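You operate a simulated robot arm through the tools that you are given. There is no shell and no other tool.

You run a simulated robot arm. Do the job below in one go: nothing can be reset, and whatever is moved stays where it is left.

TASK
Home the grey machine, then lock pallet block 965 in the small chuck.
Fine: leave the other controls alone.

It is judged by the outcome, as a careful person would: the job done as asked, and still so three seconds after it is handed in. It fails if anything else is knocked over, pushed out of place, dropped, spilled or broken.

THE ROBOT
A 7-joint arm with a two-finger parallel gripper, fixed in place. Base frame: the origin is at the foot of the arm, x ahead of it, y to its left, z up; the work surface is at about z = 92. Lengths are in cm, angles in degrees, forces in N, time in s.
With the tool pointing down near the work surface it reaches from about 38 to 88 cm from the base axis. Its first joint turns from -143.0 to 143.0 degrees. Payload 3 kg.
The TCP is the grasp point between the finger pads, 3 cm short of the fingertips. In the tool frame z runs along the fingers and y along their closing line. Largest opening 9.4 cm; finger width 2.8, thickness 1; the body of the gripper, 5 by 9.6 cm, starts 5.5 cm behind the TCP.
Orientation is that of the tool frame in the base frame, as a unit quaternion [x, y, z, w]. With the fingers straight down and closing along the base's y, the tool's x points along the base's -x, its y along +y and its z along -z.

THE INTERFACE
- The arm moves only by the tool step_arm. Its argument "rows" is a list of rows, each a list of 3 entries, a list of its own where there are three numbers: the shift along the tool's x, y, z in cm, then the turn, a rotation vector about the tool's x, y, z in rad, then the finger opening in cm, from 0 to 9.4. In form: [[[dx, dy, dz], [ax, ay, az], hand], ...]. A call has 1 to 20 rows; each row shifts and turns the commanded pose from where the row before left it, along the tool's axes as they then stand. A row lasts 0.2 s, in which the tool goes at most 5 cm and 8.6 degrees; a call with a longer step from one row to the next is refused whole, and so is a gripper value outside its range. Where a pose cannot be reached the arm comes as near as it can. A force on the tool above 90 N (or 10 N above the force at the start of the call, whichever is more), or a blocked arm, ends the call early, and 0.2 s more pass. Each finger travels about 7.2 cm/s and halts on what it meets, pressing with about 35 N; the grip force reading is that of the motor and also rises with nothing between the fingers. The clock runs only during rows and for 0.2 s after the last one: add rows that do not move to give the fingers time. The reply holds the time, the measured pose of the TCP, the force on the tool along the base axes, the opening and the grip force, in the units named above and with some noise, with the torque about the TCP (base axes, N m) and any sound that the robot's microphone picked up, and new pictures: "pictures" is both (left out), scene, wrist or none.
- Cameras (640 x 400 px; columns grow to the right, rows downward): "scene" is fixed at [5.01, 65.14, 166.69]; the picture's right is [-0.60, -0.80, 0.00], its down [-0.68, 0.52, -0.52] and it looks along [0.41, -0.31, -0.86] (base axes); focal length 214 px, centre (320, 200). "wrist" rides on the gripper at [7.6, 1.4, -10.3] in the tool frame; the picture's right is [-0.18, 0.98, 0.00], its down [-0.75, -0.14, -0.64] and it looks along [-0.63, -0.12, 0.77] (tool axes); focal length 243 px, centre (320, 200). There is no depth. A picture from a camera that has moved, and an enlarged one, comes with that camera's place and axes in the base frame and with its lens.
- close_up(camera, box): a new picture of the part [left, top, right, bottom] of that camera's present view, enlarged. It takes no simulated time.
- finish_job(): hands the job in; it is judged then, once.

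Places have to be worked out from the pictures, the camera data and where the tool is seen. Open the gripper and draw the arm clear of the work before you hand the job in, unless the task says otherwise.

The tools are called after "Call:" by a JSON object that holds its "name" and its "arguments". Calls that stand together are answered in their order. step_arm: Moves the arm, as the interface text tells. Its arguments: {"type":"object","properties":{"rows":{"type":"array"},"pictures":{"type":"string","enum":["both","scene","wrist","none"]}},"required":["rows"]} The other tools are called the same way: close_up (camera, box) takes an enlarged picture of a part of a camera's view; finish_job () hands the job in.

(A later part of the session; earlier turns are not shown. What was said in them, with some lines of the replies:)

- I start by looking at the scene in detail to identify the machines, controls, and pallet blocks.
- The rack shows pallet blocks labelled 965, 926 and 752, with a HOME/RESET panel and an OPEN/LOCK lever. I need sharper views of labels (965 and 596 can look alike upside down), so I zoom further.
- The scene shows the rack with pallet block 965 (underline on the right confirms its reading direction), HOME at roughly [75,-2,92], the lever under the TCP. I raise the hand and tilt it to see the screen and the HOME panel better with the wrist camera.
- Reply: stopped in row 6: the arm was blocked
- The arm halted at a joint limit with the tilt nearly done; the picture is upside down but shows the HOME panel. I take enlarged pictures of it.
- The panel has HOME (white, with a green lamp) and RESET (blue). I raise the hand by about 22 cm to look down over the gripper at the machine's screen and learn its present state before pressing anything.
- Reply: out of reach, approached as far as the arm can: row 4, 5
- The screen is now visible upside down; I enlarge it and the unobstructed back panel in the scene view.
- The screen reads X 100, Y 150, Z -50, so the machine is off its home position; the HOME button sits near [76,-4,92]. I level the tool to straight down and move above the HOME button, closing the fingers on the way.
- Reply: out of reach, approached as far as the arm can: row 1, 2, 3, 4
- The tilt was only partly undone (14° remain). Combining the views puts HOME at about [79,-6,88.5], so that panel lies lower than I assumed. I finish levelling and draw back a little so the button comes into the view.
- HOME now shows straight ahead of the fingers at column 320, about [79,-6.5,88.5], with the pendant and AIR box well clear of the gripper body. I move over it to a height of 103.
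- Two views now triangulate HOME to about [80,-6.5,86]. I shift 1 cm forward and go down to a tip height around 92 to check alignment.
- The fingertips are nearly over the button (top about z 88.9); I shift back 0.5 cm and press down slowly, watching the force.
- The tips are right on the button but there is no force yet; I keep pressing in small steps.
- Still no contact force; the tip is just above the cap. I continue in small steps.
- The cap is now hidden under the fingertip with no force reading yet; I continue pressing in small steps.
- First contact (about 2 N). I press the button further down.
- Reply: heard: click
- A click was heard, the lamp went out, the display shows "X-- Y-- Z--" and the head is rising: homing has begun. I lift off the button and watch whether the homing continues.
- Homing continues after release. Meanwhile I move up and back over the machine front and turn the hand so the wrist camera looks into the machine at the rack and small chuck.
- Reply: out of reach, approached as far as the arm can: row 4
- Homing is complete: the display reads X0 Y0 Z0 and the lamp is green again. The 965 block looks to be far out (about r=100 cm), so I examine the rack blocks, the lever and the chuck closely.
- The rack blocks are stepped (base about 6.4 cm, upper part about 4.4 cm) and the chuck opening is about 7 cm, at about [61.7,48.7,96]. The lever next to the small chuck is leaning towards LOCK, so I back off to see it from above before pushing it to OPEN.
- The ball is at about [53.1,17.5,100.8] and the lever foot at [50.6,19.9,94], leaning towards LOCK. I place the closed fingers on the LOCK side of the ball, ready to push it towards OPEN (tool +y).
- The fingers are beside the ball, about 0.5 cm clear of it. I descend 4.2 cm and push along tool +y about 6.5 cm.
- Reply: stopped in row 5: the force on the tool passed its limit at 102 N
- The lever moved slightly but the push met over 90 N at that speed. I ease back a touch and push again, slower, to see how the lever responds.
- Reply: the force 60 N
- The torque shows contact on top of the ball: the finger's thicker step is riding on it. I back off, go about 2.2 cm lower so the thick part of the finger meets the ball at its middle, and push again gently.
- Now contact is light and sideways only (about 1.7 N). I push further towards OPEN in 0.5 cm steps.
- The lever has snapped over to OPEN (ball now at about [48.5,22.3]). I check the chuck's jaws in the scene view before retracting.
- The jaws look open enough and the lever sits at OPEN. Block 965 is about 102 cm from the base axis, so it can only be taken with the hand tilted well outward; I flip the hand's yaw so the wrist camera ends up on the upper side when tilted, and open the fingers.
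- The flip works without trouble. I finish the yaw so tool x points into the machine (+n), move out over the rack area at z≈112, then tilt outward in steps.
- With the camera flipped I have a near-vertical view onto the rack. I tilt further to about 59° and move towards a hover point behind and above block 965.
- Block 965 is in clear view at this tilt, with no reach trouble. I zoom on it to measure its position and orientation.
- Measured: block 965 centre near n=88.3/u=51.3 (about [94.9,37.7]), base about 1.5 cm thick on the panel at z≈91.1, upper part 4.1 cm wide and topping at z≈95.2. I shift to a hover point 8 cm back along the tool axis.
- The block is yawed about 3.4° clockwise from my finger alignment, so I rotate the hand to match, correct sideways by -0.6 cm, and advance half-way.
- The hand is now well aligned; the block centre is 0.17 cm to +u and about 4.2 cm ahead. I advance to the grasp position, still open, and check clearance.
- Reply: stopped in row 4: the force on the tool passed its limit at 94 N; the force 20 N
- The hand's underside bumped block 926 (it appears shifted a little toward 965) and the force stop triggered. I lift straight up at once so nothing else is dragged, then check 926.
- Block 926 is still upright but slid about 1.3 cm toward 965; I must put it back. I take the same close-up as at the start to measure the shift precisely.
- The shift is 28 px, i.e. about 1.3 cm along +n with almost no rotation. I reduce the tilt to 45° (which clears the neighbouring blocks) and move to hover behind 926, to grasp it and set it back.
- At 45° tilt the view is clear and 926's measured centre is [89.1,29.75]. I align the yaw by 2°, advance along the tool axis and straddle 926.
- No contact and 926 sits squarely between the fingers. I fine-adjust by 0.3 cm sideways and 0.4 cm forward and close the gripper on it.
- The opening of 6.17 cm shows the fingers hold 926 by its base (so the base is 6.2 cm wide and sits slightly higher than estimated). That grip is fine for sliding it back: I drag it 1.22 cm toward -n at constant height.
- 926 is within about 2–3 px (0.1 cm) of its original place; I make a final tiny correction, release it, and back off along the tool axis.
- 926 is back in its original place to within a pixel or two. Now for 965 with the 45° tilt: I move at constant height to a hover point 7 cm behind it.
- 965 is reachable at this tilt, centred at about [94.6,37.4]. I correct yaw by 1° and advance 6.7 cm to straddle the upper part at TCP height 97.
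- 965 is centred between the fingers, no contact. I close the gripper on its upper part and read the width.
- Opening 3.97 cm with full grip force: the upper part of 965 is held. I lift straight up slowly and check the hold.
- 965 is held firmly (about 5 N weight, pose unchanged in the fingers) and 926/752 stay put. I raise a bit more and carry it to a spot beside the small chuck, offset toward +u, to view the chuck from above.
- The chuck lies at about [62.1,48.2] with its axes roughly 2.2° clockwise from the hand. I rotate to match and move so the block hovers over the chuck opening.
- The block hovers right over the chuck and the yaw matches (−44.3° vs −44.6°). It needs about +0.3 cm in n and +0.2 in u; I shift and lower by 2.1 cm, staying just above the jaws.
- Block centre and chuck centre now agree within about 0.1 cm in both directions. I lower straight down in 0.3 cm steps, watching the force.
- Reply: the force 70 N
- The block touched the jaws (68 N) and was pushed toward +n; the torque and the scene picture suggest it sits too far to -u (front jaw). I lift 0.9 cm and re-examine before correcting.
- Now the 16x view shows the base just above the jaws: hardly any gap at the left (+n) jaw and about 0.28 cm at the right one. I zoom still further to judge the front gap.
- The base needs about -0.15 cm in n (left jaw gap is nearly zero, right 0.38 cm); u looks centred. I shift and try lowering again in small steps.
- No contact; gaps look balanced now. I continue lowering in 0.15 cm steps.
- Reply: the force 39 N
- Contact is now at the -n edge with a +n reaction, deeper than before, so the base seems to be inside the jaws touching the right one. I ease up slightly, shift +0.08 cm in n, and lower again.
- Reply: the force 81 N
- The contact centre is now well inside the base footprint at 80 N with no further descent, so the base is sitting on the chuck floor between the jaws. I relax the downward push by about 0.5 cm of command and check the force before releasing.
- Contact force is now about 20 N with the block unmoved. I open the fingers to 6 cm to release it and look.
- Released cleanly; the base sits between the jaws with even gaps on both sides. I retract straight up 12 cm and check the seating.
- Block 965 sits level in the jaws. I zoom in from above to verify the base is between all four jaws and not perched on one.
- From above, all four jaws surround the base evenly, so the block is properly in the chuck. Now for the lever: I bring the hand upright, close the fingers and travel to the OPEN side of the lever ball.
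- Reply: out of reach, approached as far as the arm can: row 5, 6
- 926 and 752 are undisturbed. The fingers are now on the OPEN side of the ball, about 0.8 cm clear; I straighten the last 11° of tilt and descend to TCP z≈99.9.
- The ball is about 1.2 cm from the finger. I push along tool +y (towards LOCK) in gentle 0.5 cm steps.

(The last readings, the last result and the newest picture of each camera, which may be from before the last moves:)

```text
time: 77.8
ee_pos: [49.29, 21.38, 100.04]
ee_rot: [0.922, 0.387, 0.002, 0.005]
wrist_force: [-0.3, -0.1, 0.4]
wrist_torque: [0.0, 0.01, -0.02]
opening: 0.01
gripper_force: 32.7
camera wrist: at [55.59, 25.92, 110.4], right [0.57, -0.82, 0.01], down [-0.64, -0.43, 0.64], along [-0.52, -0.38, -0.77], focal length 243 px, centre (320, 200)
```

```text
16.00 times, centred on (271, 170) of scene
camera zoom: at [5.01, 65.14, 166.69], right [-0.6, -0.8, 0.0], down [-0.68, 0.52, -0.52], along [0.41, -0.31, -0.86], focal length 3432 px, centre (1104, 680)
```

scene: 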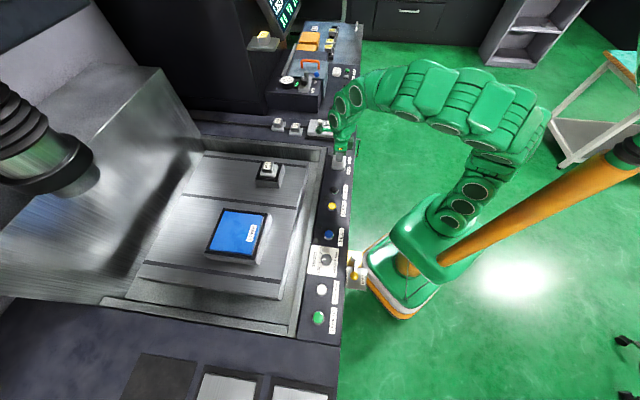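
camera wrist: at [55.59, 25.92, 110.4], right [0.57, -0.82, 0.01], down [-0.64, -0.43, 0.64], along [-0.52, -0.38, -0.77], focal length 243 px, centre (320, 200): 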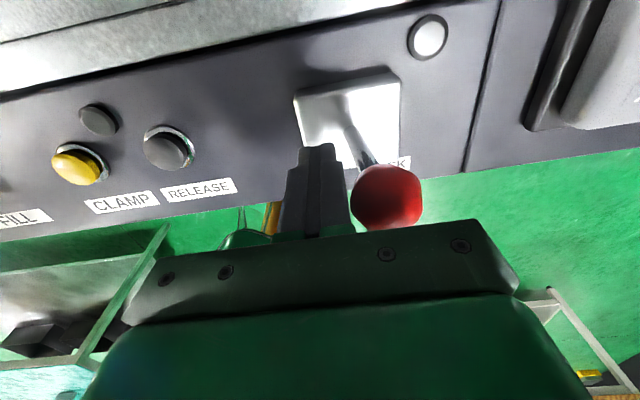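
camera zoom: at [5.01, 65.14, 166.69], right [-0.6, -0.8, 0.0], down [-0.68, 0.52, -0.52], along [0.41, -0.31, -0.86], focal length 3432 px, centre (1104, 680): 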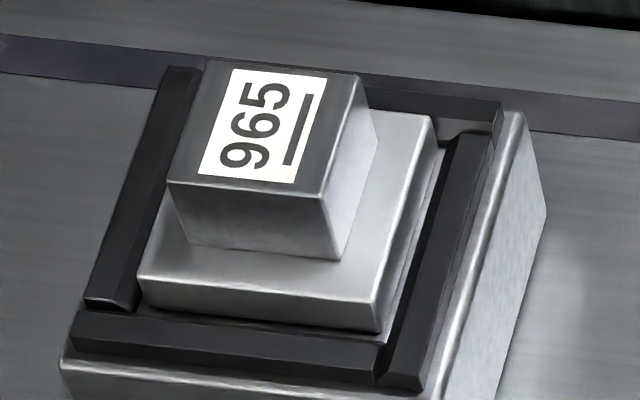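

The lever has moved to the LOCK side but perhaps not to its full stop. I push about 2 cm more, gently.

Call:
{"name": "step_arm", "arguments": {"rows": [[[0, 0.5, 0], [0, 0, 0], 0], [[0, 0.5, 0], [0, 0, 0], 0], [[0, 0.5, 0], [0, 0, 0], 0], [[0, 0, 0], [0, 0, 0], 0], [[0, 0, 0], [0, 0, 0], 0]]}}

Call:
{"name": "close_up", "arguments": {"camera": "wrist", "box": [260, 0, 500, 240]}}

```text
time: 79.0
ee_pos: [50.32, 20.31, 100.05]
ee_rot: [0.922, 0.386, 0.002, 0.006]
wrist_force: [-0.4, -0.5, -0.9]
wrist_torque: [0.06, 0.01, -0.03]
opening: 0.0
gripper_force: 33.1
camera wrist: at [56.65, 24.85, 110.48], right [0.57, -0.82, 0.01], down [-0.64, -0.43, 0.64], along [-0.52, -0.38, -0.77], focal length 243 px, centre (320, 200)
```

scene: 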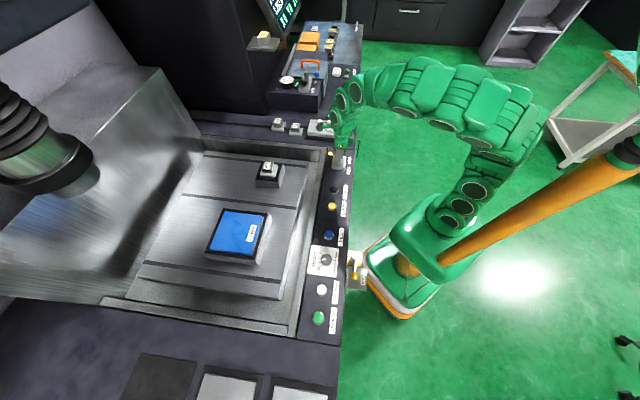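
wrist: 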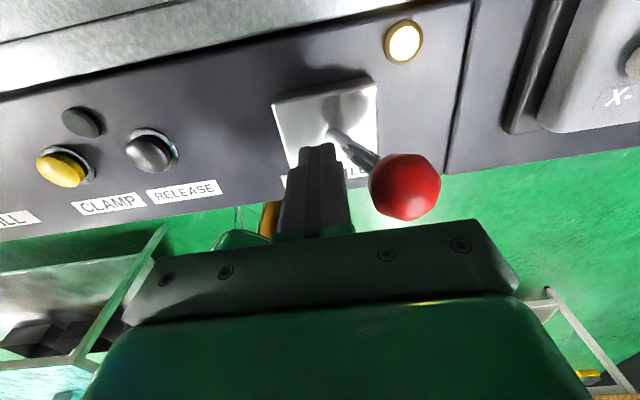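

```text
1.67 times, centred on (380, 120) of wrist
camera zoom: at [56.65, 24.85, 110.48], right [0.57, -0.82, 0.01], down [-0.64, -0.43, 0.64], along [-0.52, -0.38, -0.77], focal length 404 px, centre (220, 333)
```

zoom: 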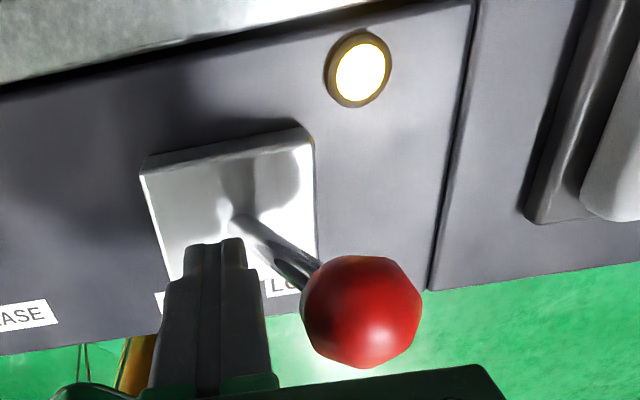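

The lever now rests at its full LOCK position ([53.2,17.1]) and its lamp has lit. I back the fingers off, raise the arm clear, open the gripper and check everything.

Call:
{"name": "step_arm", "arguments": {"rows": [[[0, -0.8, 0], [0, 0, 0], 0], [[0, -0.5, -1], [0, 0, 0], 0], [[0, 0, -4], [0, 0, 0], 0], [[0, 0, -4], [0, 0, 0], 0], [[0, 0, -4], [0, 0, 0], 0], [[0, 0, -4], [0, 0, 0], 0], [[-3, 0, -2], [0, 0, 0], 3], [[-3, 0, 0], [0, 0, 0], 6], [[0, 0, 0], [0, 0, 0], 9.4], [[0, 0, 0], [0, 0, 0], 9.4]]}}

Call:
{"name": "close_up", "arguments": {"camera": "scene", "box": [310, 120, 390, 190]}}

Call:
{"name": "close_up", "arguments": {"camera": "scene", "box": [250, 0, 370, 130]}}

Call:
{"name": "close_up", "arguments": {"camera": "scene", "box": [230, 110, 350, 200]}}

Call:
{"name": "close_up", "arguments": {"camera": "scene", "box": [245, 110, 305, 140]}}

```text
time: 81.2
ee_pos: [45.15, 17.13, 118.95]
ee_rot: [0.922, 0.387, 0.002, 0.008]
wrist_force: [0.2, 0.0, 0.0]
wrist_torque: [0.01, 0.0, 0.0]
opening: 9.4
gripper_force: 0.0
camera wrist: at [51.35, 21.62, 129.24], right [0.57, -0.82, 0.01], down [-0.63, -0.43, 0.64], along [-0.52, -0.38, -0.77], focal length 243 px, centre (320, 200)
```

scene: 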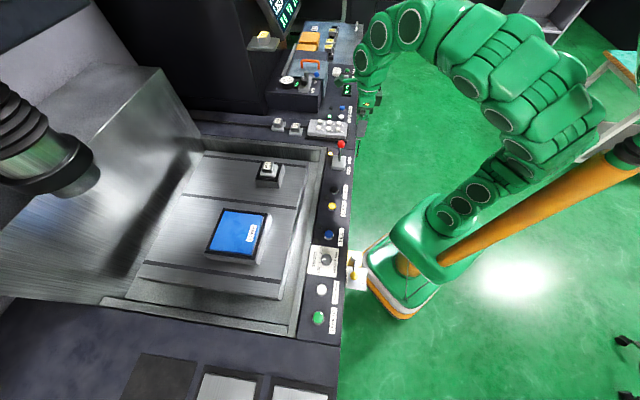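
wrist: 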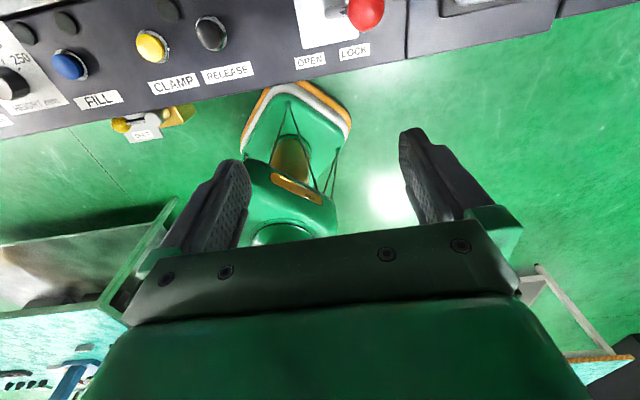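

```text
5.71 times, centred on (350, 155) of scene
camera zoom: at [5.01, 65.14, 166.69], right [-0.6, -0.8, 0.0], down [-0.68, 0.52, -0.52], along [0.41, -0.31, -0.86], focal length 1226 px, centre (149, 457)
```

zoom: 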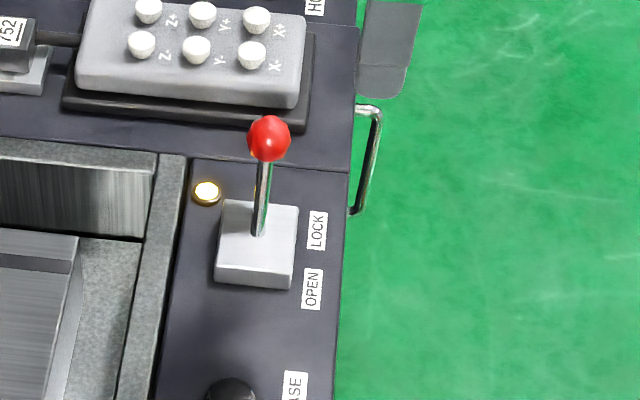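

```text
3.08 times, centred on (310, 65) of scene
camera zoom: at [5.01, 65.14, 166.69], right [-0.6, -0.8, 0.0], down [-0.68, 0.52, -0.52], along [0.41, -0.31, -0.86], focal length 660 px, centre (351, 615)
```

zoom: 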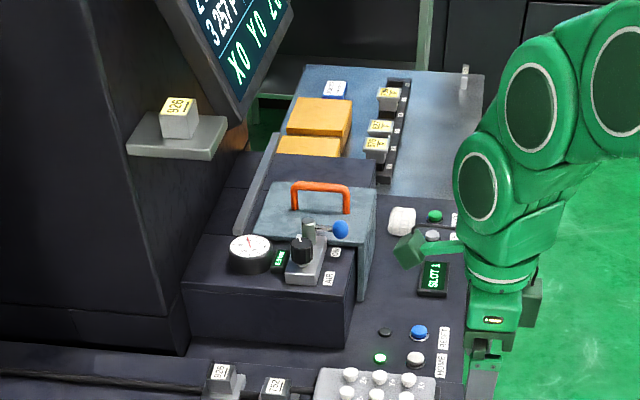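

```text
4.44 times, centred on (290, 155) of scene
camera zoom: at [5.01, 65.14, 166.69], right [-0.6, -0.8, 0.0], down [-0.68, 0.52, -0.52], along [0.41, -0.31, -0.86], focal length 953 px, centre (453, 400)
```

zoom: 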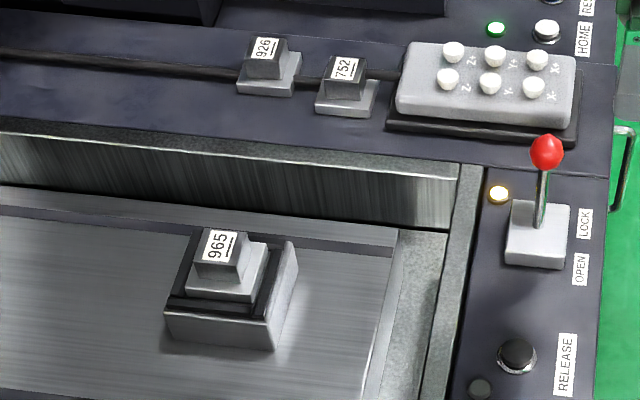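

```text
10.67 times, centred on (275, 125) of scene
camera zoom: at [5.01, 65.14, 166.69], right [-0.6, -0.8, 0.0], down [-0.68, 0.52, -0.52], along [0.41, -0.31, -0.86], focal length 2288 px, centre (800, 1000)
```

zoom: 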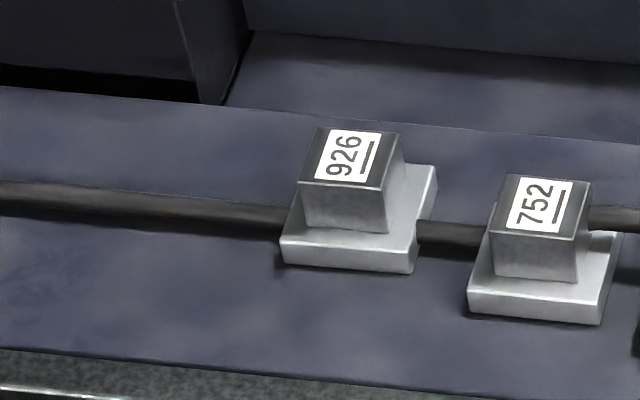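

The lever stands at LOCK with its lamp lit, 965 is seated in the small chuck, and the display reads X0 Y0 with the HOME lamp green. Blocks 926 and 752 are where they began, and the arm is up and clear with the gripper open. I hand the job in.

Call:
{"name": "finish_job", "arguments": {}}

```text
The job is handed in.
```

The grey machine is homed and pallet block 965 is locked in the small chuck. I handed the job in with the gripper open and the arm raised clear.

- **Homing:** I pressed HOME once. The display went from X 100 Y 150 Z -50 to X0 Y0 Z0, and the lamp beside the button came back on green.
- **Locking:** I moved the chuck lever to OPEN, set 965 down between the four jaws, and pushed the lever to LOCK. The lamp beside the lever lit yellow when it locked.
- **Bump to block 926:** On my first approach to 965, the hand pushed 926 about 1.3 cm along the rack. It stayed upright. I slid it back, and in the fixed camera picture it now sits within about 0.1 cm of where it started.
- **Everything else:** Block 752 did not move. I used no other controls.
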